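You operate a simulated robot arm through the tools that you are given. There is no shell and no other tool. Be economical: measure what you need, move in short steps, check, and stop when the job is done.

Carry out the task below with a simulated robot arm. There is one attempt and no reset: what you move stays moved.

JOB
Lay the brown block on the wet glue, press it and mark the time.
Fine: square on the cream block, then white lever to PRESS, within the open time; then black marker knob to the tens of minutes on the wall clock and job slider to WET.

The check looks at the end state, three seconds after you hand in, the way a careful person would. Anything else that was tipped, shoved, dropped, spilled or broken makes it a failure.

ROBOT AND FRAMES
A 5-joint arm with a two-finger parallel gripper on a trunk, on a base that drives. Base frame: it is fixed to the floor where the robot stands at the start and does not move with it; the origin is under the middle of the robot, x ahead of it, y to its left, z up; the surface under the hand at the start is at about z = 0.84. Units: m, degrees, N and s.
It reaches about 1.134 m from its shoulder. Its first joint turns from -149.0 to 149.0 degrees. Places, roughly: black marker knob [1.1, -0.3, 1.3]; blue cam lever [1.9, 0.5, 0.9]; brown block (9x5x3 cm) [0.5, -0.5, 0.9]; cream block (9x5x3 cm) [0.4, -0.4, 0.9]; green cam lever [1, 0, 0.9]; red cam lever [2.3, 0.7, 0.9]; red job slider [1.7, 0.1, 1.1]; strip light switch [1.2, -0.2, 1.2]; wall clock [1.4, -0.1, 1.3]; white cam lever [0.4, -0.4, 0.9]; yellow cam lever [1.2, 0.1, 0.9]; yellow sponge [1.25, 0.25, 0.75]. Payload 1.57 kg.
The tool frame sits at the grasp point between the pads (the TCP): z along the fingers, y along the line on which they close. The tips reach 0.03 m beyond it. Largest opening 0.11 m; finger width 0.024, thickness 0.012; the body of the gripper, 0.048 by 0.112 m, starts 0.078 m behind the TCP.
Orientation is told as [roll, pitch, yaw] about the base's x, y, z axes, in that order, counted from this pose: with the fingers straight down and closing along the base's y, the tool's x points along the base's -x, its y along +y and its z along -z.

CONTROLS
- The arm moves only by the tool drive_tool. Its argument "moves" is a list of rows, each a list of 7 numbers: the turn, a rotation vector about the tool's x, y, z in rad, then the shift along the tool's x, y, z in m, then the finger opening in m, from 0 to 0.11. In form: [[wx, wy, wz, x, y, z, claw], ...]. A call has 1 to 12 rows; each row is the pose to reach, as a shift and turn from the pose commanded when the call began, along the tool's axes at that moment. Each row takes 0.2 s and may step no farther than 0.05 m and 8.6 degrees from the row before; otherwise, or with a gripper value out of range, the whole call is refused. A pose out of reach is approached as far as the arm can. The call stops where the force on the tool passes 60 N (or 10 N more than at its start, if that is more) or the arm is blocked; 0.2 s more then pass. Each finger travels about 0.153 m/s and halts on what it meets, pressing with about 38 N; the grip force reading is that of the motor and also rises with nothing between the fingers. The clock runs only during rows and for 0.2 s after the last one: add rows that repeat a pose to give the fingers time. The reply holds the time, the measured pose of the TCP, the force on the tool along the base axes, the opening and the grip force, in the units named above and with some noise, with the torque about the TCP (base axes, N m) and any sound that the robot's microphone picked up, and new pictures: "show" is both (left out), scene, wrist or none.
- Cameras (640 x 400 px; columns grow to the right, rows downward): "scene" is now at [0.0209, 0.1244, 1.7337]; the picture's right is [-0.60, -0.80, 0.00], its down [-0.53, 0.39, -0.76] and it looks along [0.60, -0.45, -0.66] (base axes); focal length 282 px, centre (320, 200). "wrist" rides on the gripper at [0.07, 0.016, -0.141] in the tool frame; the picture's right is [-0.23, 0.97, 0.00], its down [-0.86, -0.20, -0.48] and it looks along [-0.47, -0.11, 0.88] (tool axes); focal length 222 px, centre (320, 200). There is no depth. A picture from a camera that has moved, and an enlarged one, comes with that camera's place and axes in the base frame and with its lens. The place of the scene camera against the robot may be out by one fixed shift of up to 0.018 m in any direction.
- slide_trunk(by): slides the trunk up (or, below 0, down) by that many m; the arm and the scene camera ride with it, the base frame stays. It gives what a move gives, with no picture.
- roll_base(legs): drives the robot by 1 to 6 legs, each [ahead, turn to the left] in m and degrees, along the robot's own axes; the way and the turn of a leg run together, so that a leg with both is an arc; at most 1.5 m and 180 degrees a leg. The arm and the cameras ride along, it lands a little off, and it stops where it bumps. It gives what a move gives, and a new picture of the scene camera.
- aim_head(pan, tilt): turns the head with the scene camera to pan (to the left, within 155 degrees either way) and tilt (down, from -29 to 69), counted from straight ahead of the robot. It gives what a move gives, and a new picture of the scene camera.
- zoom(camera, box): a new picture of the part [left, top, right, bottom] of that camera's present view, enlarged. No time passes.
- finish_job(): hands the job in; it is judged then, once.

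Go step by step. Nothing tells you exact positions but the pictures and the camera data: compare them with the known pose of the tool, close in by small moves and look again before you grip or let go. The budget is 120 turns and 260 pictures, counting those below and the enlarged ones. Unless the task says otherwise, let go and move clear before handing in, and close with one line.

The tools are called after ">>>" by a JSON object that holds its "fn" and its "kwargs". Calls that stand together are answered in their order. drive_tool: Moves the arm, as the interface text tells. Its arguments: {"type":"object","properties":{"moves":{"type":"array","items":{"type":"array","items":{"type":"number"}}},"show":{"type":"string","enum":["both","scene","wrist","none"]}},"required":["moves"]} The other tools are called the same way: slide_trunk (by) slides the trunk up or down; roll_base (legs) drives the base; aim_head (pan, tilt) turns the head that bears the scene camera; zoom (camera, box) takes an enlarged picture of a part of a camera's view; finish_job () hands the job in.

At the start:

```text
t: 0.0
eef_pos: [0.5259, -0.3384, 1.0003]
tcp_rot: [0.1, 0.0, 0.0]
force: [0.3, 0.5, 0.0]
torque: [-0.01, 0.04, -0.01]
grip_width: 0.11
finger_force: 0.0
trunk travel left (down, up): [-0.733, 0.237]
robot x, y, heading: [0.0007, 0.0015, -0.1]
head pan, tilt: [-36.8, 41.0]
```

scene: 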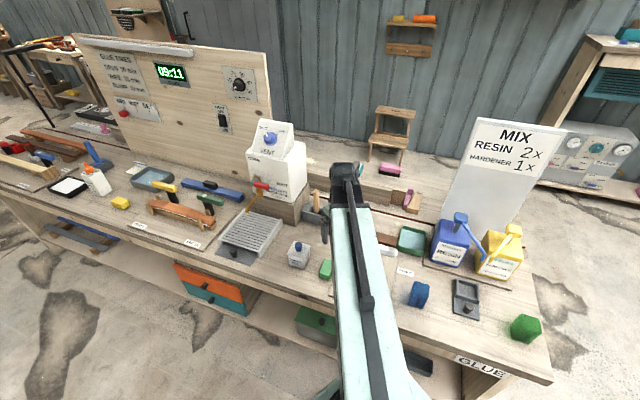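
wrist: 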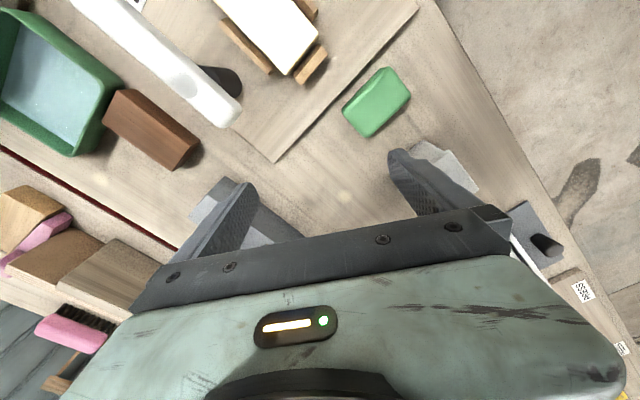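

I see a workbench with a sign board on its wall side (glue times, clock 09:11, knob, slider) and the cream block in a jig beside the white lever. First I read the signs and look at the jig.

>>> {"fn": "zoom", "kwargs": {"camera": "scene", "box": [70, 30, 270, 155]}}

>>> {"fn": "zoom", "kwargs": {"camera": "wrist", "box": [60, 0, 460, 250]}}

>>> {"fn": "zoom", "kwargs": {"camera": "scene", "box": [360, 160, 560, 285]}}

```text
3.20 times, centred on (170, 92) of scene
camera zoom: at [0.0209, 0.1244, 1.7337], right [-0.6, -0.8, 0.0], down [-0.53, 0.39, -0.76], along [0.6, -0.45, -0.66], focal length 902 px, centre (800, 544)
```

zoom: 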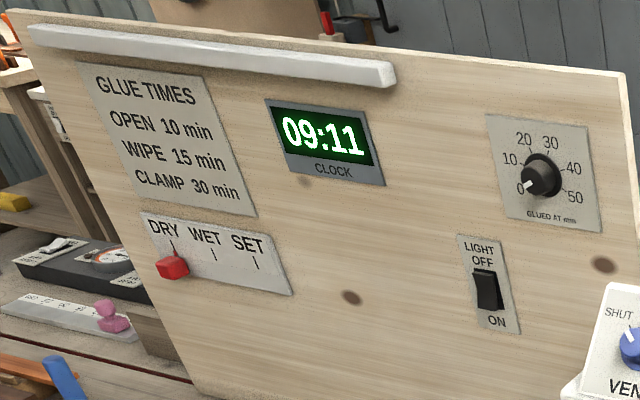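

```text
1.60 times, centred on (260, 125) of wrist
camera zoom: at [0.4565, -0.3207, 1.1412], right [0.23, 0.97, 0.0], down [0.86, -0.2, 0.48], along [0.47, -0.11, -0.88], focal length 355 px, centre (416, 320)
```

zoom: 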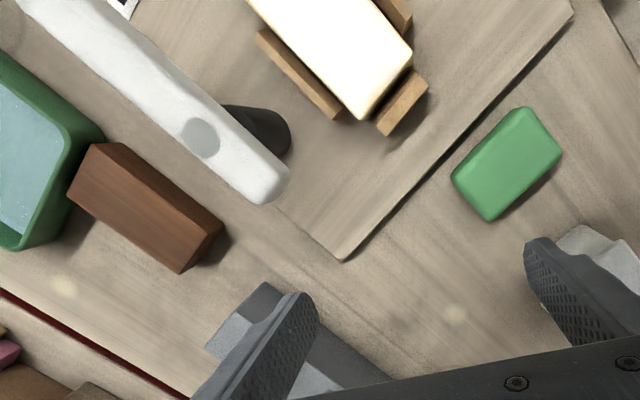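

```text
3.20 times, centred on (460, 222) of scene
camera zoom: at [0.0209, 0.1244, 1.7337], right [-0.6, -0.8, 0.0], down [-0.53, 0.39, -0.76], along [0.6, -0.45, -0.66], focal length 902 px, centre (-128, 128)
```

zoom: 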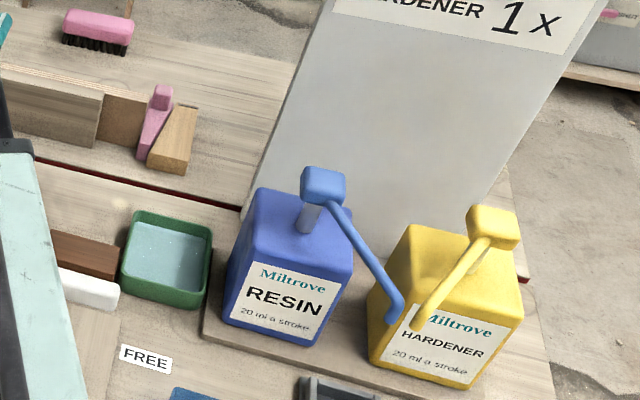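

The clock reads 09:11, the knob is at 0 (target 10) and the slider at DRY (target WET). I raise the hand and pull it back to see the jig and lever.

>>> {"fn": "drive_tool", "kwargs": {"moves": [[0, 0, 0, 0.03, 0, -0.04, 0.11], [0, 0, 0, 0.06, 0, -0.08, 0.11], [0, 0, 0, 0.1, 0, -0.1, 0.11], [0, 0, 0, 0.13, 0, -0.12, 0.11]]}}

```text
t: 1.0
eef_pos: [0.4249, -0.3652, 1.0002]
tcp_rot: [0.1, 0.1, 0.0]
force: [0.2, -0.9, -0.3]
torque: [0.01, -0.01, -0.03]
grip_width: 0.11
finger_force: 0.0
out of reach, approached as far as the arm can: row 1, 2, 3, 4
trunk travel left (down, up): [-0.733, 0.237]
robot x, y, heading: [0.0017, -0.0017, 0.0]
head pan, tilt: [-36.8, 41.0]
camera scene: at [0.0204, 0.124, 1.7337], right [-0.6, -0.8, 0.0], down [-0.52, 0.39, -0.76], along [0.6, -0.45, -0.66], focal length 282 px, centre (320, 200)
camera wrist: at [0.356, -0.3476, 1.1414], right [0.23, 0.97, 0.0], down [0.86, -0.2, 0.48], along [0.47, -0.11, -0.88], focal length 222 px, centre (320, 200)
```

scene: 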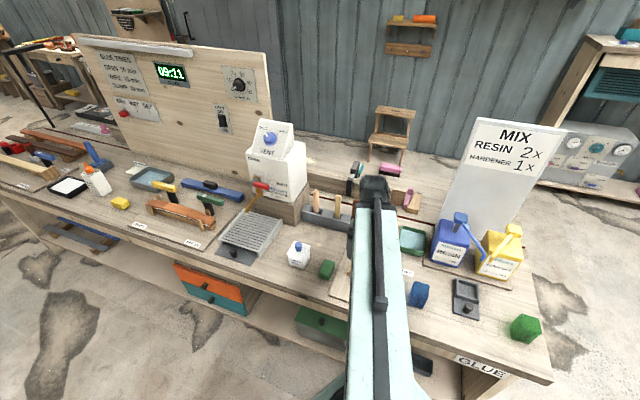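
wrist: 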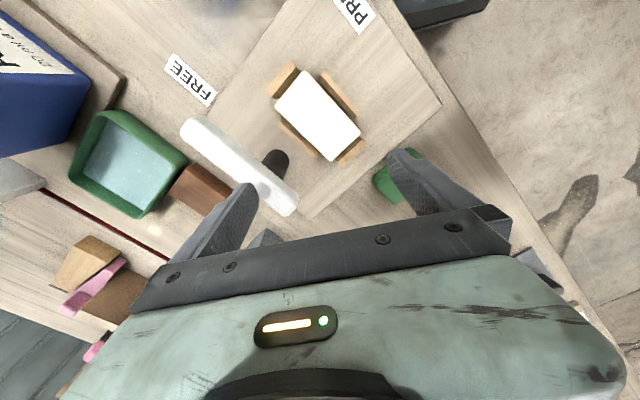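

The jig is now in view: the cream block between wooden stops, the white lever with FREE and PRESS labels. I raise the trunk for a wider look.

>>> {"fn": "slide_trunk", "kwargs": {"by": 0.15}}

>>> {"fn": "zoom", "kwargs": {"camera": "wrist", "box": [120, 0, 480, 225]}}

```text
t: 2.8
eef_pos: [0.4256, -0.3651, 1.149]
tcp_rot: [0.1, 0.1, -0.1]
force: [0.8, -0.3, -0.6]
torque: [0.03, 0.03, -0.01]
grip_width: 0.1101
finger_force: 0.1
trunk travel left (down, up): [-0.883, 0.087]
robot x, y, heading: [-0.001, 0.0027, 0.1]
head pan, tilt: [-36.8, 41.0]
```

```text
1.78 times, centred on (300, 112) of wrist
camera zoom: at [0.3564, -0.3472, 1.2913], right [0.23, 0.97, 0.0], down [0.86, -0.2, 0.48], along [0.46, -0.11, -0.88], focal length 395 px, centre (356, 356)
```

zoom: 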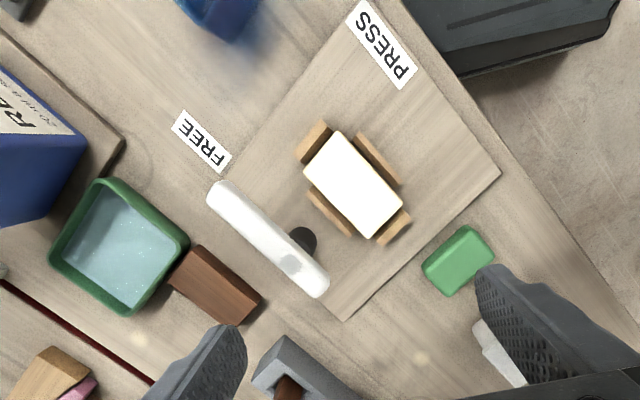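

The cream block sits near (0.395, -0.356), long axis about 30° from x, and the brown one near (0.452, -0.527). I move above the brown block and turn the hand about 30°.

>>> {"fn": "drive_tool", "kwargs": {"moves": [[0, 0, -0.131, -0.006, -0.041, 0.015, 0.09], [0, 0, -0.262, -0.012, -0.081, 0.03, 0.09], [0, 0, -0.393, -0.018, -0.122, 0.045, 0.09], [0, 0, -0.524, -0.025, -0.163, 0.06, 0.09]]}}

>>> {"fn": "zoom", "kwargs": {"camera": "wrist", "box": [120, 0, 520, 250]}}

```text
t: 3.8
eef_pos: [0.4506, -0.5276, 1.1492]
tcp_rot: [0.1, 0.0, 30.1]
force: [-0.2, -0.2, -0.2]
torque: [-0.03, 0.03, 0.03]
grip_width: 0.0901
finger_force: 0.1
out of reach, approached as far as the arm can: row 1, 2, 3, 4
trunk travel left (down, up): [-0.883, 0.087]
robot x, y, heading: [-0.0012, 0.0016, 0.0]
head pan, tilt: [-36.8, 41.0]
camera scene: at [0.021, 0.1237, 1.8837], right [-0.6, -0.8, 0.0], down [-0.53, 0.39, -0.75], along [0.6, -0.45, -0.66], focal length 282 px, centre (320, 200)
camera wrist: at [0.3832, -0.548, 1.291], right [-0.29, 0.96, 0.0], down [0.84, 0.26, 0.48], along [0.46, 0.14, -0.88], focal length 222 px, centre (320, 200)
```

scene: 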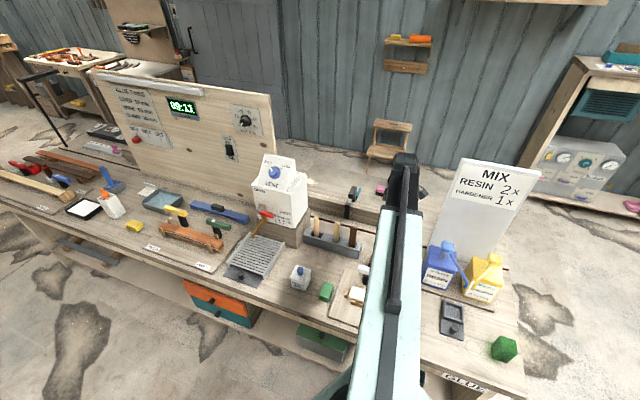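
wrist: 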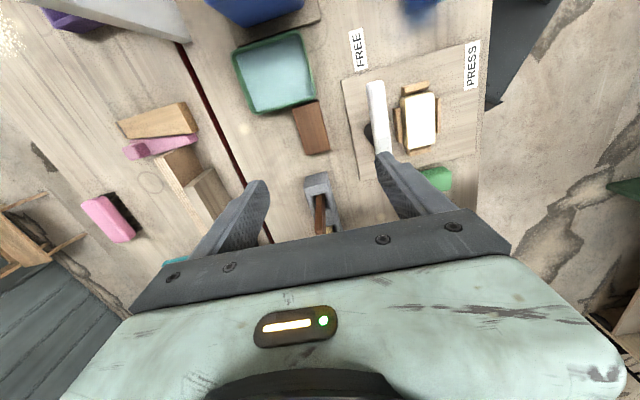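

```text
1.60 times, centred on (320, 125) of wrist
camera zoom: at [0.3832, -0.548, 1.291], right [-0.29, 0.96, 0.0], down [0.84, 0.26, 0.48], along [0.46, 0.14, -0.88], focal length 355 px, centre (320, 320)
```

zoom: 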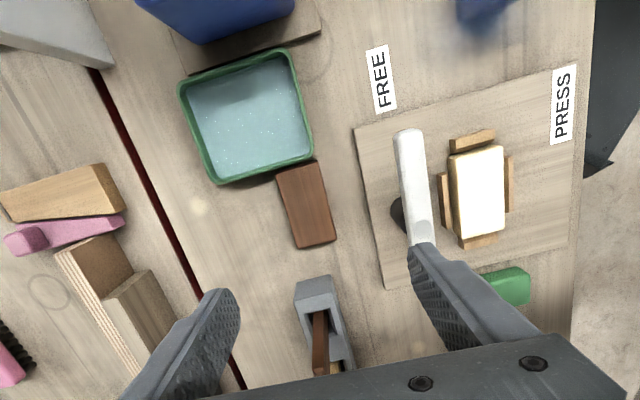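

Brown block: centre about (0.467, -0.539), long axis about 32°; the measured top face fits 9x5 cm. I test moving down in small steps while centring over it.

>>> {"fn": "drive_tool", "kwargs": {"moves": [[0, 0, -0.03, -0.008, -0.017, 0.04, 0.08], [0, 0, -0.03, -0.008, -0.017, 0.08, 0.08], [0, 0, -0.03, -0.008, -0.017, 0.12, 0.08]], "show": "wrist"}}

>>> {"fn": "zoom", "kwargs": {"camera": "scene", "box": [130, 70, 290, 170]}}

```text
t: 4.5
eef_pos: [0.4678, -0.5361, 1.1503]
tcp_rot: [0.1, 0.0, 31.8]
force: [-0.2, -0.2, 0.6]
torque: [-0.02, -0.03, -0.02]
grip_width: 0.0801
finger_force: 0.1
out of reach, approached as far as the arm can: row 1, 2, 3
trunk travel left (down, up): [-0.883, 0.087]
robot x, y, heading: [-0.0015, -0.0002, -0.3]
head pan, tilt: [-36.8, 41.0]
camera wrist: at [0.3999, -0.5581, 1.2914], right [-0.32, 0.95, 0.0], down [0.83, 0.28, 0.48], along [0.45, 0.15, -0.88], focal length 222 px, centre (320, 200)
```

wrist: 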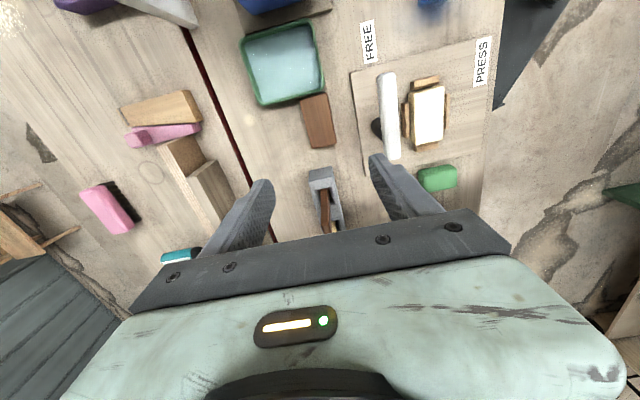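

```text
4.00 times, centred on (210, 120) of scene
camera zoom: at [0.0208, 0.1246, 1.8837], right [-0.6, -0.8, 0.0], down [-0.53, 0.39, -0.76], along [0.6, -0.45, -0.66], focal length 1127 px, centre (760, 520)
```

zoom: 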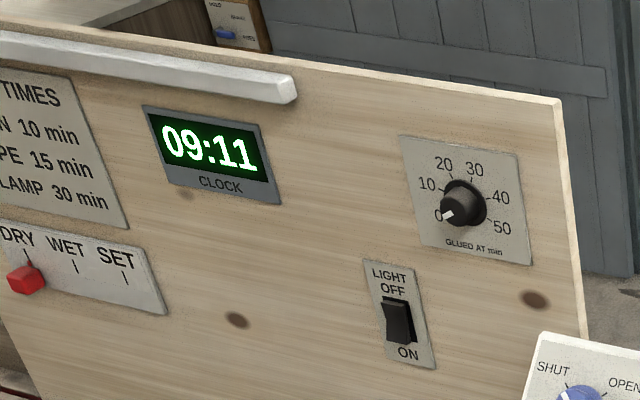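

The hand doesn't change height by arm moves here, so I use the trunk for height. The clock still reads 09:11; I lower by 0.16.

>>> {"fn": "slide_trunk", "kwargs": {"by": -0.16}}

>>> {"fn": "zoom", "kwargs": {"camera": "wrist", "box": [160, 0, 480, 200]}}

```text
t: 6.4
eef_pos: [0.4675, -0.5365, 0.9889]
tcp_rot: [0.0, -0.1, 31.7]
force: [0.0, -0.2, -0.6]
torque: [-0.01, -0.01, 0.03]
grip_width: 0.08
finger_force: 0.1
trunk travel left (down, up): [-0.723, 0.247]
robot x, y, heading: [-0.0028, 0.0006, 0.0]
head pan, tilt: [-36.8, 41.0]
```

```text
2.00 times, centred on (320, 100) of wrist
camera zoom: at [0.3998, -0.5582, 1.1313], right [-0.32, 0.95, 0.0], down [0.83, 0.28, 0.48], along [0.45, 0.15, -0.88], focal length 444 px, centre (320, 400)
```

zoom: 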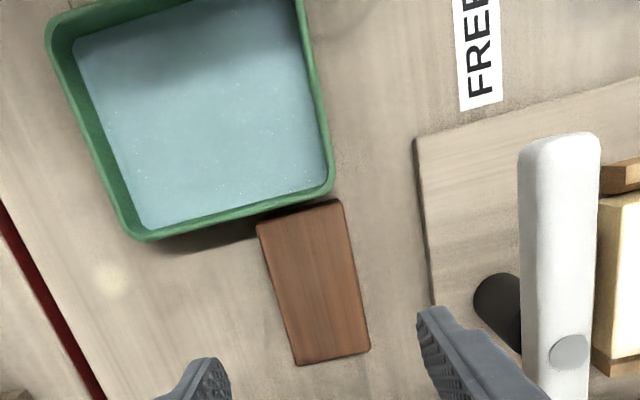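

The brown block's centre comes out at about (0.468, -0.538), angle 32°, right under the hand. I lower so the tips reach about the block's mid-height.

>>> {"fn": "drive_tool", "kwargs": {"moves": [[0, 0, -0.01, 0, -0.001, 0, 0.076]], "show": "none"}}

>>> {"fn": "slide_trunk", "kwargs": {"by": -0.106}}

>>> {"fn": "zoom", "kwargs": {"camera": "wrist", "box": [160, 50, 480, 250]}}

```text
t: 6.8
eef_pos: [0.4677, -0.5373, 0.9909]
tcp_rot: [0.1, 0.0, 32.3]
force: [-0.1, 0.5, 0.1]
torque: [0.02, -0.03, 0.05]
grip_width: 0.0761
finger_force: 0.1
trunk travel left (down, up): [-0.723, 0.247]
robot x, y, heading: [0.0035, 0.0009, 0.1]
head pan, tilt: [-36.8, 41.0]
```

```text
t: 8.2
eef_pos: [0.4676, -0.5385, 0.8845]
tcp_rot: [0.1, 0.1, 32.3]
force: [0.2, 0.6, -0.9]
torque: [-0.02, -0.03, -0.03]
grip_width: 0.0759
finger_force: 0.0
trunk travel left (down, up): [-0.617, 0.353]
robot x, y, heading: [0.0012, 0.0038, 0.1]
head pan, tilt: [-36.8, 41.0]
```

```text
2.00 times, centred on (320, 150) of wrist
camera zoom: at [0.4004, -0.5597, 1.0253], right [-0.33, 0.94, 0.0], down [0.83, 0.29, 0.48], along [0.45, 0.16, -0.88], focal length 444 px, centre (320, 300)
```

zoom: 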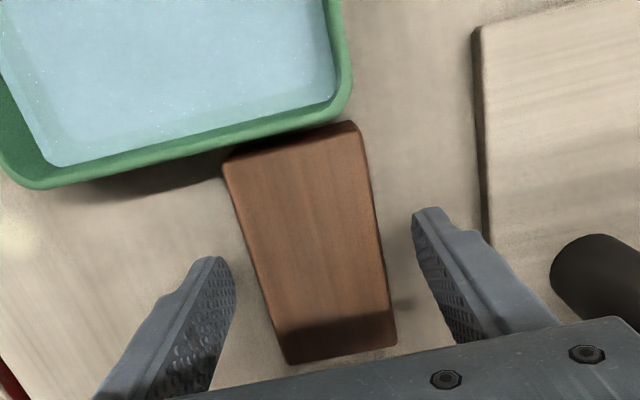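

The fingers straddle the block evenly, so I close.

>>> {"fn": "drive_tool", "kwargs": {"moves": [[0, 0, 0, 0, 0, 0, 0.055], [0, 0, 0, 0, 0, 0, 0.04], [0, 0, 0, 0, 0, 0, 0.04], [0, 0, 0, 0, 0, 0, 0.04]], "show": "wrist"}}

>>> {"fn": "slide_trunk", "kwargs": {"by": 0.11}}

>>> {"fn": "zoom", "kwargs": {"camera": "wrist", "box": [160, 0, 560, 250]}}

```text
t: 9.2
eef_pos: [0.4676, -0.538, 0.8853]
tcp_rot: [0.1, 0.0, 32.4]
force: [0.5, -0.4, 1.0]
torque: [-0.05, -0.01, 0.03]
grip_width: 0.0489
finger_force: 38.1
trunk travel left (down, up): [-0.617, 0.353]
robot x, y, heading: [0.0015, -0.0018, -0.1]
head pan, tilt: [-36.8, 41.0]
camera wrist: at [0.4004, -0.5597, 1.0253], right [-0.33, 0.94, 0.0], down [0.83, 0.29, 0.48], along [0.45, 0.16, -0.88], focal length 222 px, centre (320, 200)
```

wrist: 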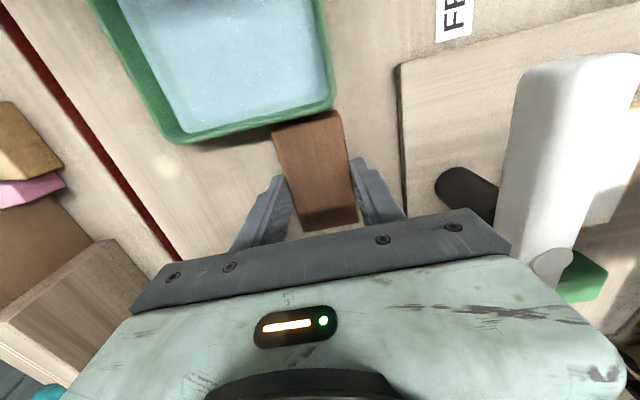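

```text
t: 10.6
eef_pos: [0.4679, -0.5383, 0.9946]
tcp_rot: [0.1, 0.0, 32.3]
force: [-0.7, 0.5, -0.4]
torque: [0.04, -0.02, 0.01]
grip_width: 0.0489
finger_force: 38.2
trunk travel left (down, up): [-0.727, 0.243]
robot x, y, heading: [0.0001, -0.005, -0.3]
head pan, tilt: [-36.8, 41.0]
```

```text
1.60 times, centred on (360, 125) of wrist
camera zoom: at [0.4005, -0.5598, 1.1352], right [-0.33, 0.94, 0.0], down [0.83, 0.29, 0.48], along [0.45, 0.16, -0.88], focal length 355 px, centre (256, 320)
```

zoom: 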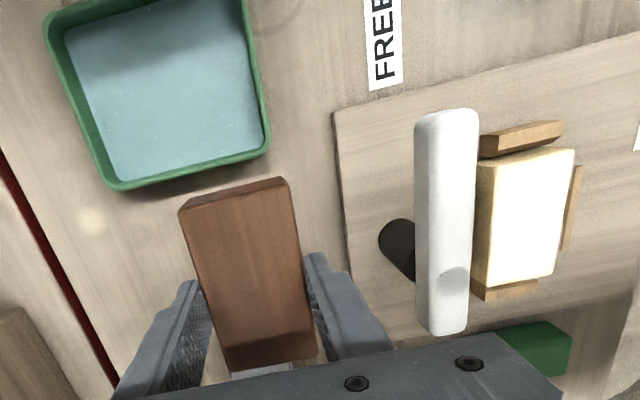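

The block is held. I raise further and carry it past the lever, placing the camera straight above the cream block to measure it.

>>> {"fn": "slide_trunk", "kwargs": {"by": 0.08}}

>>> {"fn": "drive_tool", "kwargs": {"moves": [[0, 0, 0, -0.0207, 0.035, 0, 0.04], [0, 0, 0, -0.0414, 0.07, 0, 0.04], [0, 0, 0, -0.062, 0.105, 0, 0.04], [0, 0, 0, -0.0827, 0.14, 0, 0.04], [0, 0, 0, -0.1034, 0.1748, 0, 0.04], [0, 0, 0, -0.1034, 0.1748, 0, 0.04]], "show": "scene"}}

>>> {"fn": "zoom", "kwargs": {"camera": "wrist", "box": [160, 0, 480, 200]}}

```text
t: 11.8
eef_pos: [0.4668, -0.5373, 1.0741]
tcp_rot: [0.0, 0.0, 32.3]
force: [0.5, -0.5, 0.6]
torque: [0.0, 0.04, 0.02]
grip_width: 0.0488
finger_force: 38.1
trunk travel left (down, up): [-0.807, 0.163]
robot x, y, heading: [0.0033, 0.0016, 0.2]
head pan, tilt: [-36.8, 41.0]
```

```text
t: 13.2
eef_pos: [0.4625, -0.3318, 1.0747]
tcp_rot: [0.0, -0.1, 32.3]
force: [0.1, 0.3, -1.1]
torque: [-0.01, -0.03, 0.02]
grip_width: 0.0492
finger_force: 38.1
trunk travel left (down, up): [-0.807, 0.163]
robot x, y, heading: [0.0011, 0.0018, 0.3]
head pan, tilt: [-36.8, 41.0]
camera scene: at [0.021, 0.1246, 1.8077], right [-0.6, -0.8, 0.0], down [-0.53, 0.39, -0.76], along [0.6, -0.45, -0.66], focal length 282 px, centre (320, 200)
```

scene: 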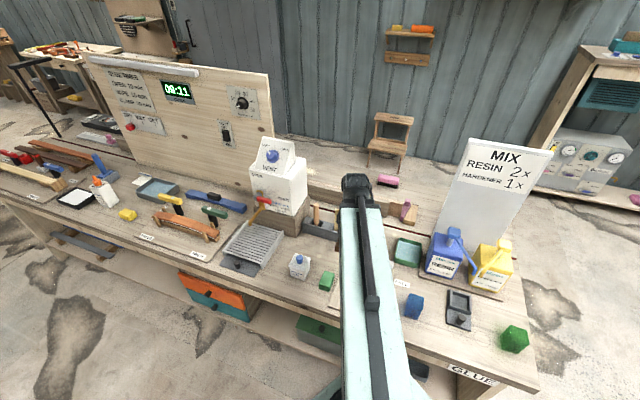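

```text
2.00 times, centred on (320, 100) of wrist
camera zoom: at [0.395, -0.3537, 1.2153], right [-0.33, 0.94, 0.0], down [0.83, 0.29, 0.48], along [0.45, 0.16, -0.88], focal length 444 px, centre (320, 400)
```

zoom: 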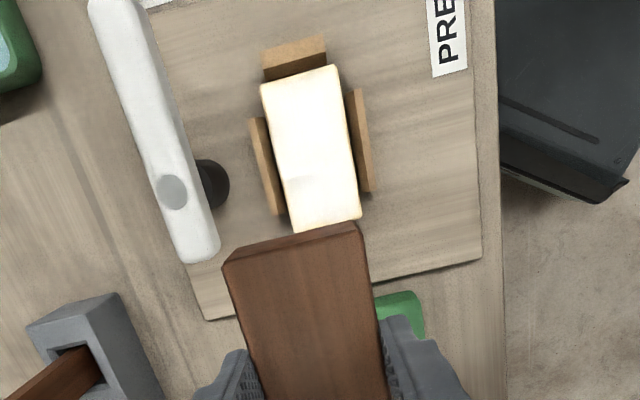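

Cream centre (0.395, -0.358), angle 30.6°. I zoom to judge the guide heights against the cream block.

>>> {"fn": "zoom", "kwargs": {"camera": "wrist", "box": [260, 0, 372, 70]}}

>>> {"fn": "zoom", "kwargs": {"camera": "wrist", "box": [260, 50, 372, 120]}}

>>> {"fn": "zoom", "kwargs": {"camera": "scene", "box": [310, 240, 410, 302]}}

```text
5.71 times, centred on (316, 35) of wrist
camera zoom: at [0.395, -0.3537, 1.2153], right [-0.33, 0.94, 0.0], down [0.83, 0.29, 0.48], along [0.45, 0.16, -0.88], focal length 1269 px, centre (343, 1143)
```

zoom: 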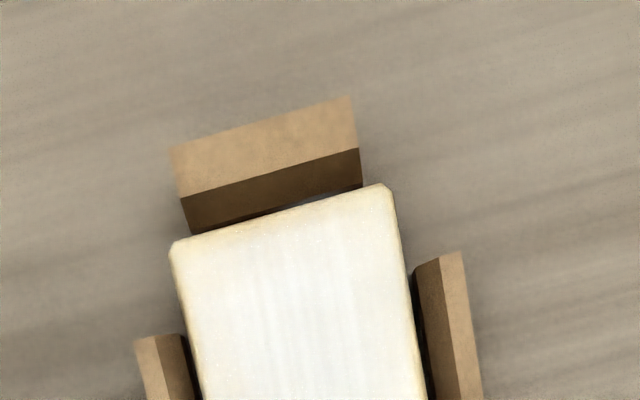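

```text
5.71 times, centred on (316, 85) of wrist
camera zoom: at [0.395, -0.3537, 1.2153], right [-0.33, 0.94, 0.0], down [0.83, 0.29, 0.48], along [0.45, 0.16, -0.88], focal length 1269 px, centre (343, 857)
```

zoom: 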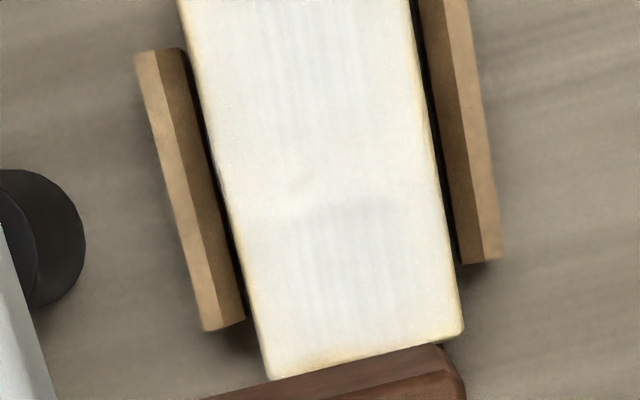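

```text
6.40 times, centred on (360, 271) of scene
camera zoom: at [0.021, 0.1246, 1.8077], right [-0.6, -0.8, 0.0], down [-0.53, 0.39, -0.76], along [0.6, -0.45, -0.66], focal length 1803 px, centre (64, -254)
```

zoom: 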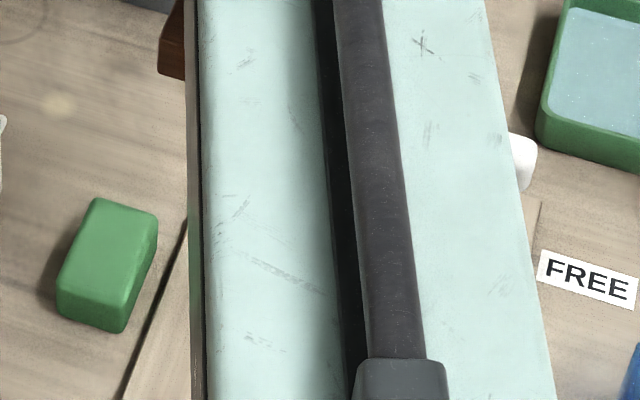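

The guides look about level with the cream top with sloped inner faces, so the held block's fingers should clear. I try to move above the cream centre, turning 1.7°.

>>> {"fn": "drive_tool", "kwargs": {"moves": [[0, 0, 0.015, 0.035, 0.007, 0, 0.04], [0, 0, 0.03, 0.0709, 0.0137, 0, 0.04], [0, 0, 0.03, 0.0709, 0.0137, 0, 0.04]], "show": "wrist"}}

```text
t: 13.9
eef_pos: [0.4123, -0.3782, 1.0739]
tcp_rot: [0.1, 0.0, 30.7]
force: [0.3, -0.8, -0.8]
torque: [0.02, 0.0, -0.03]
grip_width: 0.0491
finger_force: 38.0
out of reach, approached as far as the arm can: row 1, 2, 3
trunk travel left (down, up): [-0.807, 0.163]
robot x, y, heading: [0.003, -0.0014, 0.4]
head pan, tilt: [-36.8, 41.0]
camera wrist: at [0.3441, -0.3984, 1.2153], right [-0.3, 0.95, 0.0], down [0.84, 0.26, 0.48], along [0.45, 0.15, -0.88], focal length 222 px, centre (320, 200)
```

wrist: 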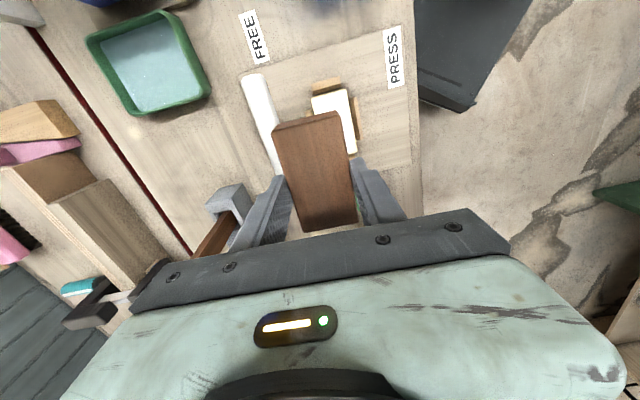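

The arm's inner limit is 0.56 m from its shoulder, so I back the base up 0.09 m.

>>> {"fn": "roll_base", "kwargs": {"legs": [[-0.09, 0]]}}

```text
t: 15.1
eef_pos: [0.3182, -0.3777, 1.0741]
tcp_rot: [0.2, 0.0, 30.6]
force: [0.7, 0.1, -0.8]
torque: [0.02, 0.04, 0.0]
grip_width: 0.0491
finger_force: 37.9
trunk travel left (down, up): [-0.807, 0.163]
robot x, y, heading: [-0.0948, -0.0009, 0.2]
head pan, tilt: [-36.8, 41.0]
camera scene: at [-0.0723, 0.1244, 1.8077], right [-0.6, -0.8, 0.0], down [-0.52, 0.39, -0.76], along [0.6, -0.45, -0.66], focal length 282 px, centre (320, 200)
```

scene: 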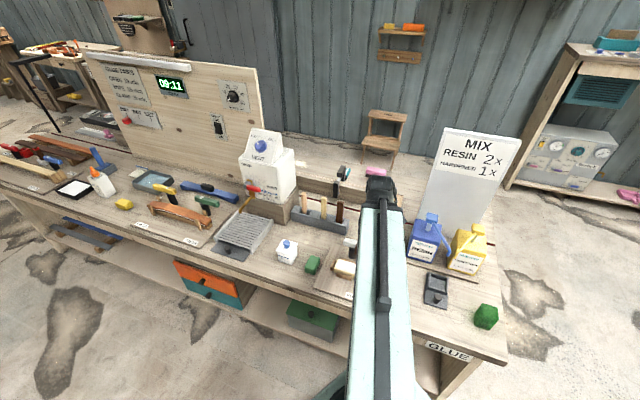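

Now I move out over the cream block's centre.

>>> {"fn": "drive_tool", "kwargs": {"moves": [[0, 0, 0, -0.038, -0.011, 0, 0.04], [0, 0, 0, -0.0763, -0.0224, 0, 0.04], [0, 0, 0, -0.0763, -0.0224, 0, 0.04]]}}

>>> {"fn": "zoom", "kwargs": {"camera": "wrist", "box": [220, 40, 420, 165]}}

>>> {"fn": "zoom", "kwargs": {"camera": "scene", "box": [300, 220, 420, 295]}}

```text
t: 15.9
eef_pos: [0.3955, -0.3591, 1.0751]
tcp_rot: [0.3, 0.1, 30.6]
force: [0.1, -0.3, -0.8]
torque: [0.0, 0.01, 0.02]
grip_width: 0.0493
finger_force: 37.8
trunk travel left (down, up): [-0.807, 0.163]
robot x, y, heading: [-0.0913, 0.0023, 0.2]
head pan, tilt: [-36.8, 41.0]
camera scene: at [-0.0715, 0.1244, 1.8077], right [-0.6, -0.8, 0.0], down [-0.53, 0.39, -0.76], along [0.6, -0.45, -0.66], focal length 282 px, centre (320, 200)
camera wrist: at [0.3282, -0.3792, 1.2153], right [-0.3, 0.95, 0.0], down [0.84, 0.26, 0.48], along [0.45, 0.15, -0.88], focal length 222 px, centre (320, 200)
```

scene: 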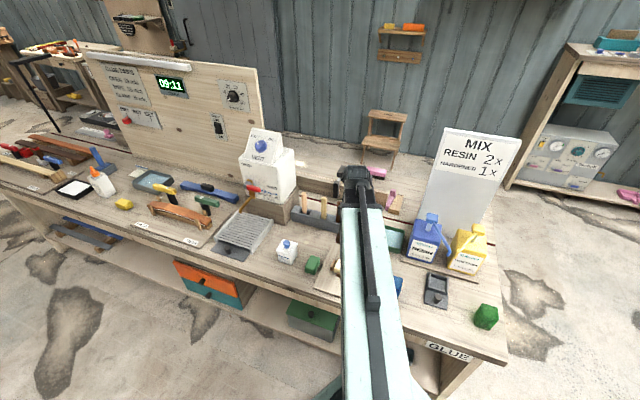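
wrist: 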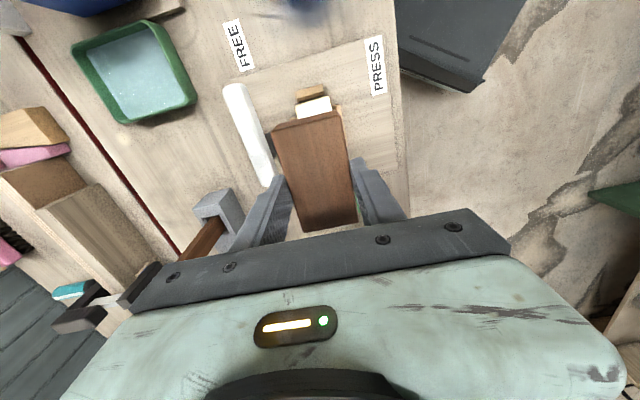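

```text
3.20 times, centred on (320, 102) of wrist
camera zoom: at [0.3282, -0.3792, 1.2153], right [-0.3, 0.95, 0.0], down [0.84, 0.26, 0.48], along [0.45, 0.15, -0.88], focal length 711 px, centre (320, 512)
```

zoom: 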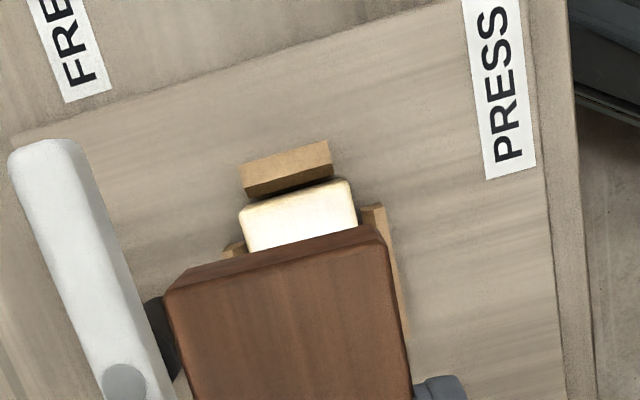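

```text
5.33 times, centred on (360, 258) of scene
camera zoom: at [-0.0715, 0.1244, 1.8077], right [-0.6, -0.8, 0.0], down [-0.53, 0.39, -0.76], along [0.6, -0.45, -0.66], focal length 1503 px, centre (107, -107)
```

zoom: 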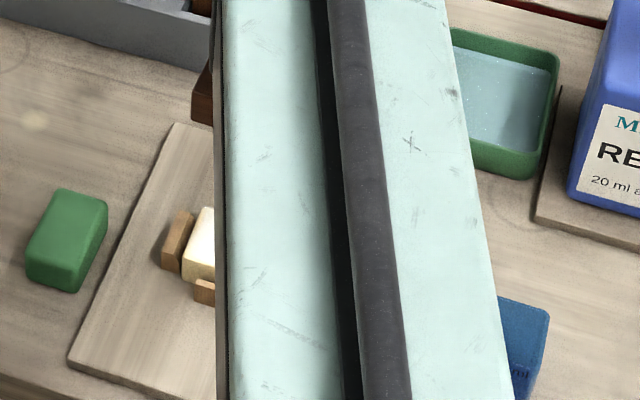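

The scene view shows the cream block standing higher than the guides, so fingers are clear. I lower to about 1.5 cm above contact and check alignment.

>>> {"fn": "slide_trunk", "kwargs": {"by": -0.142}}

>>> {"fn": "zoom", "kwargs": {"camera": "wrist", "box": [220, 60, 420, 185]}}

>>> {"fn": "zoom", "kwargs": {"camera": "wrist", "box": [0, 0, 640, 400]}}

>>> {"fn": "zoom", "kwargs": {"camera": "scene", "box": [300, 220, 420, 295]}}

```text
t: 17.5
eef_pos: [0.3953, -0.3593, 0.9311]
tcp_rot: [0.2, 0.1, 30.7]
force: [0.0, -0.7, -1.5]
torque: [-0.03, 0.01, 0.02]
grip_width: 0.0491
finger_force: 37.9
trunk travel left (down, up): [-0.665, 0.305]
robot x, y, heading: [-0.0926, 0.0001, -0.1]
head pan, tilt: [-36.8, 41.0]
```

```text
3.20 times, centred on (320, 122) of wrist
camera zoom: at [0.3279, -0.3794, 1.0734], right [-0.3, 0.95, 0.0], down [0.84, 0.26, 0.48], along [0.45, 0.15, -0.88], focal length 711 px, centre (320, 448)
```

zoom: 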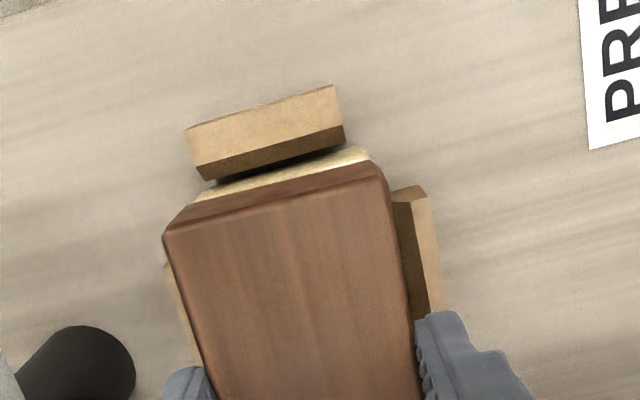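

```text
1.00 times, centred on (320, 200) of wrist (not enlarged: the box is as wide or as high as the picture)
camera zoom: at [0.3279, -0.3794, 1.0734], right [-0.3, 0.95, 0.0], down [0.84, 0.26, 0.48], along [0.45, 0.15, -0.88], focal length 222 px, centre (320, 200)
```

zoom: 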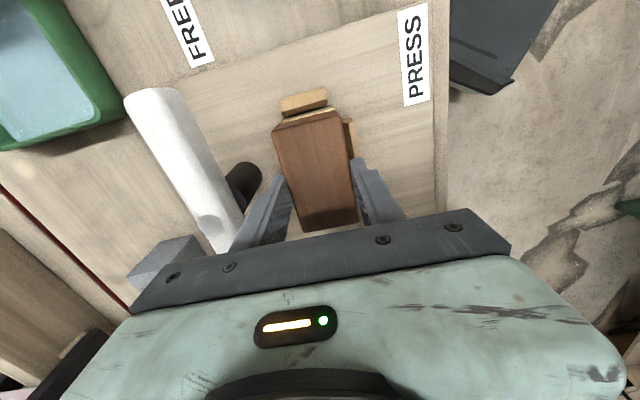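

```text
5.33 times, centred on (360, 258) of scene
camera zoom: at [-0.0716, 0.1244, 1.6657], right [-0.6, -0.8, 0.0], down [-0.53, 0.39, -0.76], along [0.6, -0.45, -0.66], focal length 1503 px, centre (107, -107)
```

zoom: 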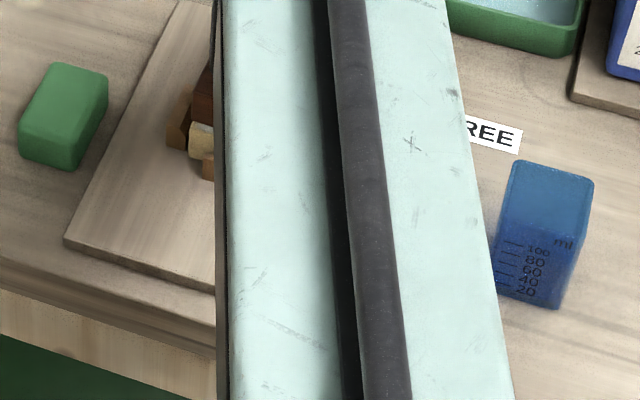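

The brown block lines up with the cream edges within about 1–2 mm and 1°. I lower in small steps until the force shows contact.

>>> {"fn": "drive_tool", "kwargs": {"moves": [[0, 0, 0, 0.001, 0, 0, 0.04]], "show": "none"}}

>>> {"fn": "slide_trunk", "kwargs": {"by": -0.01}}

>>> {"fn": "slide_trunk", "kwargs": {"by": -0.003}}

```text
t: 17.9
eef_pos: [0.3947, -0.3585, 0.9316]
tcp_rot: [0.2, 0.1, 30.7]
force: [-0.5, 0.0, -1.2]
torque: [-0.02, 0.01, 0.02]
grip_width: 0.0491
finger_force: 38.1
trunk travel left (down, up): [-0.665, 0.305]
robot x, y, heading: [-0.0944, 0.0023, 0.1]
head pan, tilt: [-36.8, 41.0]
```

```text
t: 18.5
eef_pos: [0.3935, -0.3585, 0.9228]
tcp_rot: [0.1, 0.0, 30.6]
force: [3.8, -4.2, 25.5]
torque: [-0.14, -0.25, -0.04]
grip_width: 0.0492
finger_force: 38.3
trunk travel left (down, up): [-0.655, 0.315]
robot x, y, heading: [-0.0921, 0.0013, -0.0]
head pan, tilt: [-36.8, 41.0]
```

```text
t: 19.0
eef_pos: [0.3939, -0.3579, 0.9199]
tcp_rot: [0.2, -0.1, 30.6]
force: [3.6, -3.9, 26.6]
torque: [-0.15, -0.14, -0.06]
grip_width: 0.049
finger_force: 37.5
trunk travel left (down, up): [-0.652, 0.318]
robot x, y, heading: [-0.0932, 0.0026, -0.1]
head pan, tilt: [-36.8, 41.0]
```

Contact is made (about 26 N). I check, then open the fingers gently.

>>> {"fn": "zoom", "kwargs": {"camera": "wrist", "box": [220, 60, 420, 185]}}

>>> {"fn": "drive_tool", "kwargs": {"moves": [[0, 0, 0, 0, 0, 0, 0.052], [0, 0, 0, 0, 0, 0, 0.058], [0, 0, 0, 0, 0, 0, 0.068], [0, 0, 0, 0, 0, 0, 0.068]], "show": "none"}}

>>> {"fn": "zoom", "kwargs": {"camera": "wrist", "box": [220, 60, 420, 185]}}

```text
3.20 times, centred on (320, 122) of wrist
camera zoom: at [0.3259, -0.3792, 1.061], right [-0.3, 0.95, 0.0], down [0.84, 0.26, 0.48], along [0.45, 0.15, -0.88], focal length 711 px, centre (320, 448)
```

zoom: 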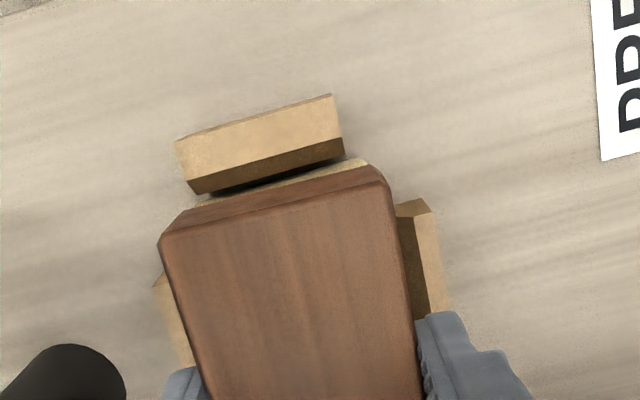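

```text
t: 20.0
eef_pos: [0.395, -0.3594, 0.9194]
tcp_rot: [0.2, 0.0, 30.6]
force: [0.2, 0.3, 0.5]
torque: [0.04, -0.01, 0.0]
grip_width: 0.068
finger_force: 0.0
trunk travel left (down, up): [-0.652, 0.318]
robot x, y, heading: [-0.0884, 0.0009, 0.1]
head pan, tilt: [-36.8, 41.0]
```

```text
3.20 times, centred on (320, 122) of wrist
camera zoom: at [0.327, -0.3797, 1.0604], right [-0.3, 0.95, 0.0], down [0.84, 0.26, 0.48], along [0.45, 0.15, -0.88], focal length 711 px, centre (320, 448)
```

zoom: 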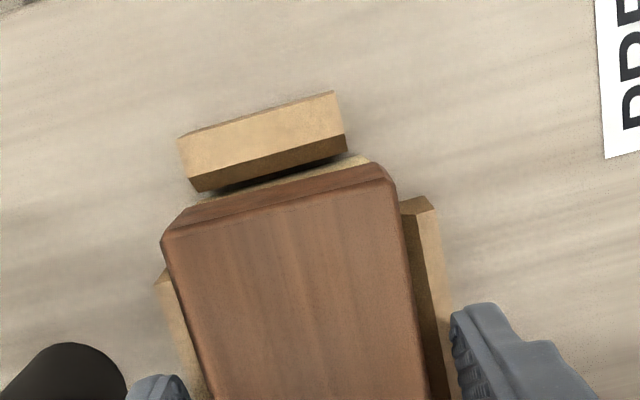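

Released. I raise and look at the stack from above before deciding on a nudge.

>>> {"fn": "slide_trunk", "kwargs": {"by": 0.16}}

>>> {"fn": "zoom", "kwargs": {"camera": "wrist", "box": [240, 50, 400, 150]}}

>>> {"fn": "zoom", "kwargs": {"camera": "wrist", "box": [0, 0, 640, 400]}}

```text
t: 21.9
eef_pos: [0.3949, -0.3591, 1.079]
tcp_rot: [0.1, 0.1, 30.6]
force: [-1.0, -0.1, -0.2]
torque: [-0.01, -0.03, -0.01]
grip_width: 0.0679
finger_force: 0.0
trunk travel left (down, up): [-0.812, 0.158]
robot x, y, heading: [-0.0917, -0.0009, -0.2]
head pan, tilt: [-36.8, 41.0]
```

```text
4.00 times, centred on (320, 100) of wrist
camera zoom: at [0.327, -0.3797, 1.2203], right [-0.3, 0.95, 0.0], down [0.84, 0.26, 0.48], along [0.45, 0.15, -0.88], focal length 888 px, centre (320, 600)
```

zoom: 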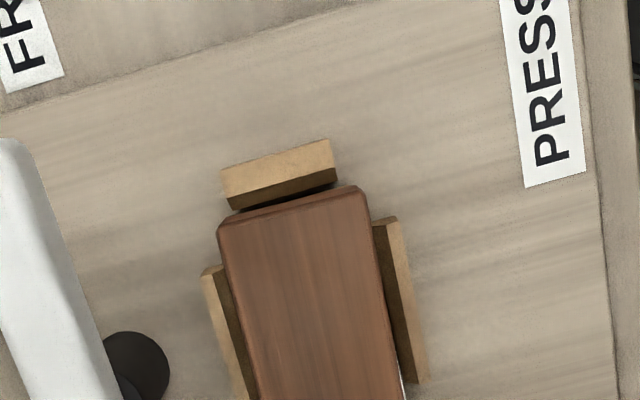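

```text
1.00 times, centred on (320, 200) of wrist (not enlarged: the box is as wide or as high as the picture)
camera zoom: at [0.327, -0.3797, 1.2203], right [-0.3, 0.95, 0.0], down [0.84, 0.26, 0.48], along [0.45, 0.15, -0.88], focal length 222 px, centre (320, 200)
```

zoom: 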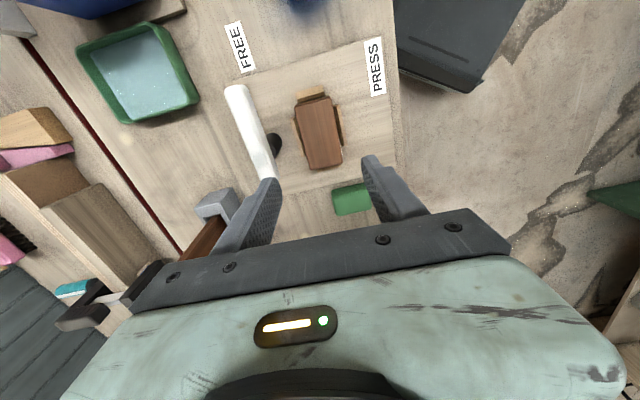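

>>> {"fn": "zoom", "kwargs": {"camera": "wrist", "box": [272, 85, 368, 175]}}

```text
4.44 times, centred on (320, 130) of wrist
camera zoom: at [0.327, -0.3797, 1.2203], right [-0.3, 0.95, 0.0], down [0.84, 0.26, 0.48], along [0.45, 0.15, -0.88], focal length 987 px, centre (320, 511)
```

zoom: 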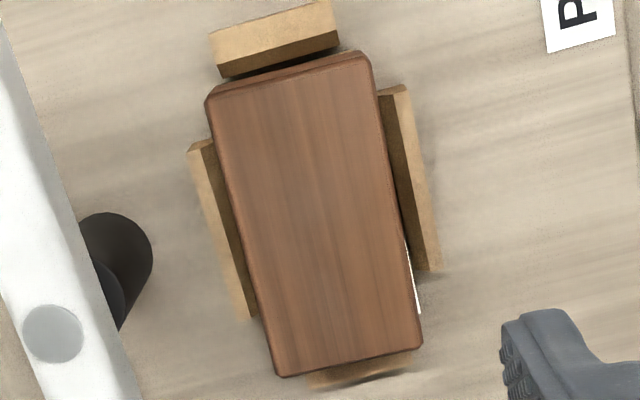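

The stack is square: brown centre (0.395, -0.358) at 30.2° against cream at 30.6°. The lever's pivot is near (0.438, -0.4265), top z about 0.942, pointing to FREE at about 209°; PRESS lies at about 141°. I go to the lever's outer side with closed fingers and look.

>>> {"fn": "drive_tool", "kwargs": {"moves": [[0, 0, 0, 0.0231, -0.041, 0, 0.04], [0, 0, 0, 0.0461, -0.082, 0, 0.02], [0, 0, 0, 0.0692, -0.1229, 0, 0.0], [0, 0, 0, 0.0692, -0.1229, 0, 0.0]]}}

>>> {"fn": "zoom", "kwargs": {"camera": "scene", "box": [300, 220, 420, 295]}}

>>> {"fn": "zoom", "kwargs": {"camera": "wrist", "box": [240, 0, 480, 150]}}

```text
t: 22.9
eef_pos: [0.3973, -0.4997, 1.0786]
tcp_rot: [0.2, 0.2, 30.6]
force: [0.3, 0.1, 0.4]
torque: [0.0, -0.06, 0.01]
grip_width: 0.0
finger_force: 21.5
trunk travel left (down, up): [-0.812, 0.158]
robot x, y, heading: [-0.0867, 0.0013, -0.0]
head pan, tilt: [-36.8, 41.0]
camera scene: at [-0.0716, 0.1241, 1.8127], right [-0.6, -0.8, 0.0], down [-0.53, 0.39, -0.76], along [0.6, -0.45, -0.66], focal length 282 px, centre (320, 200)
camera wrist: at [0.3301, -0.5201, 1.2203], right [-0.3, 0.95, 0.0], down [0.84, 0.26, 0.48], along [0.45, 0.15, -0.88], focal length 222 px, centre (320, 200)
```

scene: 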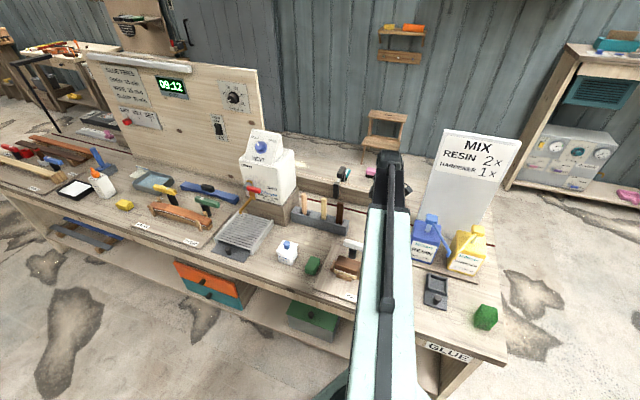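
wrist: 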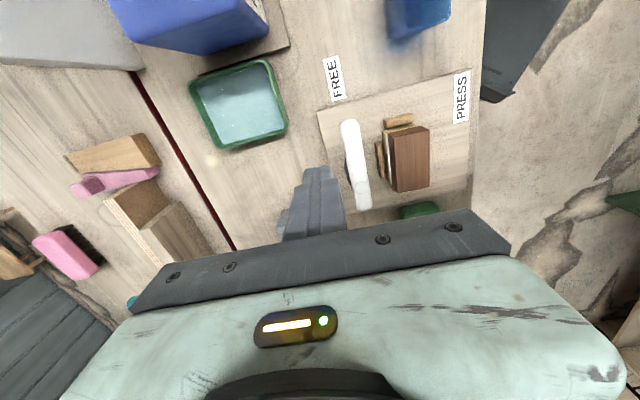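

```text
5.33 times, centred on (360, 258) of scene
camera zoom: at [-0.0716, 0.1241, 1.8127], right [-0.6, -0.8, 0.0], down [-0.53, 0.39, -0.76], along [0.6, -0.45, -0.66], focal length 1503 px, centre (107, -107)
```

zoom: 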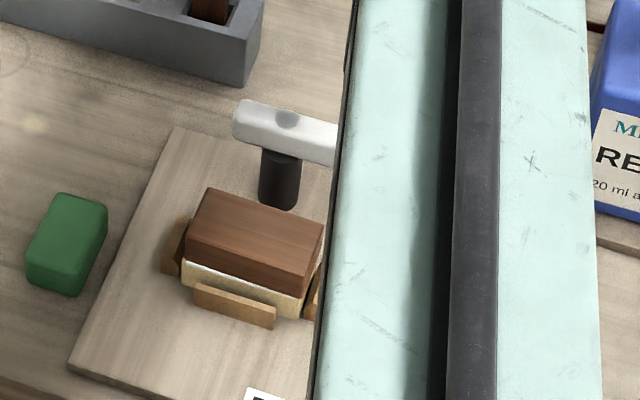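

```text
2.67 times, centred on (360, 75) of wrist
camera zoom: at [0.3301, -0.5201, 1.2203], right [-0.3, 0.95, 0.0], down [0.84, 0.26, 0.48], along [0.45, 0.15, -0.88], focal length 592 px, centre (213, 533)
```

zoom: 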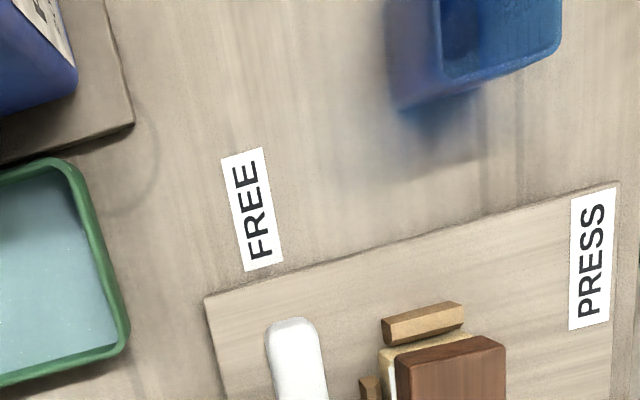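

The clock has ticked to 09:12, still in the tens = 10. The lever head is horizontal on a post; I lower the closed fingers beside it, keeping tips above the brown block's top.

>>> {"fn": "slide_trunk", "kwargs": {"by": -0.132}}

>>> {"fn": "zoom", "kwargs": {"camera": "wrist", "box": [200, 50, 520, 250]}}

```text
t: 24.5
eef_pos: [0.3979, -0.4999, 0.9463]
tcp_rot: [0.2, 0.1, 30.6]
force: [0.0, -1.2, -0.7]
torque: [0.01, 0.0, -0.03]
grip_width: 0.0
finger_force: 21.0
trunk travel left (down, up): [-0.68, 0.29]
robot x, y, heading: [-0.0939, 0.001, 0.1]
head pan, tilt: [-36.8, 41.0]
```

```text
2.00 times, centred on (360, 150) of wrist
camera zoom: at [0.3303, -0.5195, 1.0884], right [-0.3, 0.95, 0.0], down [0.84, 0.26, 0.48], along [0.45, 0.15, -0.88], focal length 444 px, centre (240, 300)
```

zoom: 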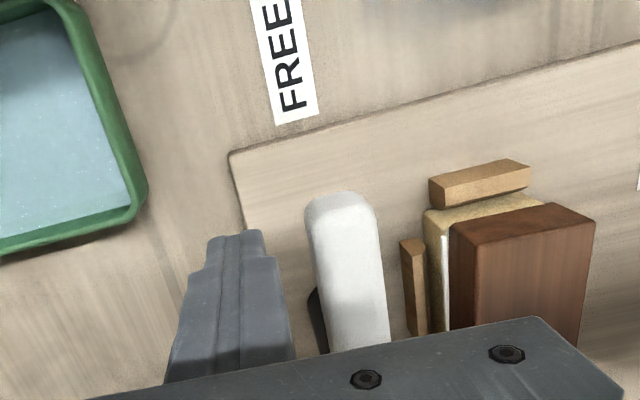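

The fingers are beside the lever about 7 cm out from the pivot, with clearance. I push along the lever's arc partway and check.

>>> {"fn": "drive_tool", "kwargs": {"moves": [[0, 0, 0, -0.0006, 0.0176, 0, 0], [0, 0, 0, 0.0026, 0.0303, 0, 0], [0, 0, 0, 0.0037, 0.0435, 0, 0], [0, 0, 0, 0.0025, 0.0565, 0, 0]]}}

```text
t: 25.5
eef_pos: [0.3676, -0.4519, 0.9468]
tcp_rot: [0.2, 0.0, 30.6]
force: [0.2, 0.3, 0.2]
torque: [-0.02, 0.03, 0.01]
grip_width: 0.0002
finger_force: 21.2
trunk travel left (down, up): [-0.68, 0.29]
robot x, y, heading: [-0.0876, 0.0017, 0.1]
head pan, tilt: [-36.8, 41.0]
camera scene: at [-0.0716, 0.1244, 1.6807], right [-0.6, -0.8, 0.0], down [-0.53, 0.39, -0.76], along [0.6, -0.45, -0.66], focal length 282 px, centre (320, 200)
camera wrist: at [0.2992, -0.4724, 1.0884], right [-0.3, 0.95, 0.0], down [0.84, 0.26, 0.48], along [0.45, 0.15, -0.88], focal length 222 px, centre (320, 200)
```

scene: 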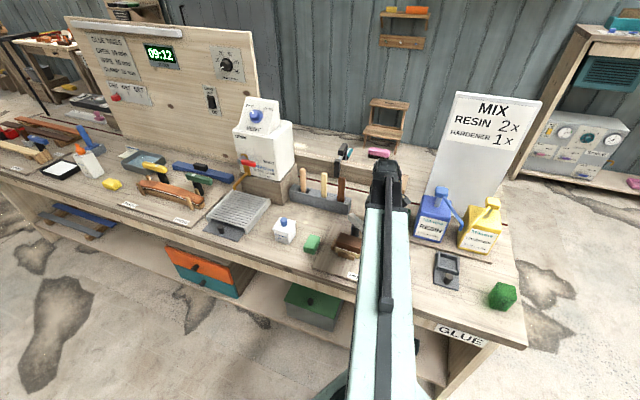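
wrist: 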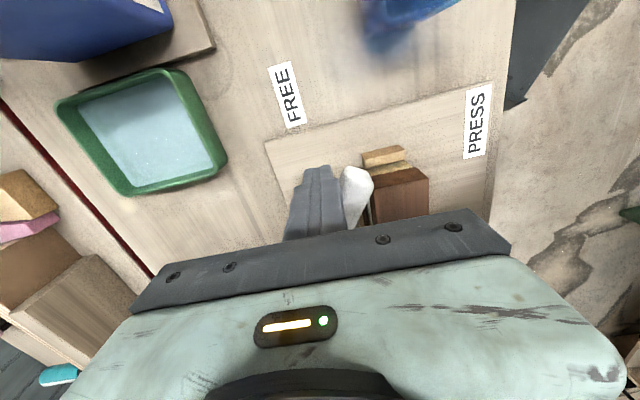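

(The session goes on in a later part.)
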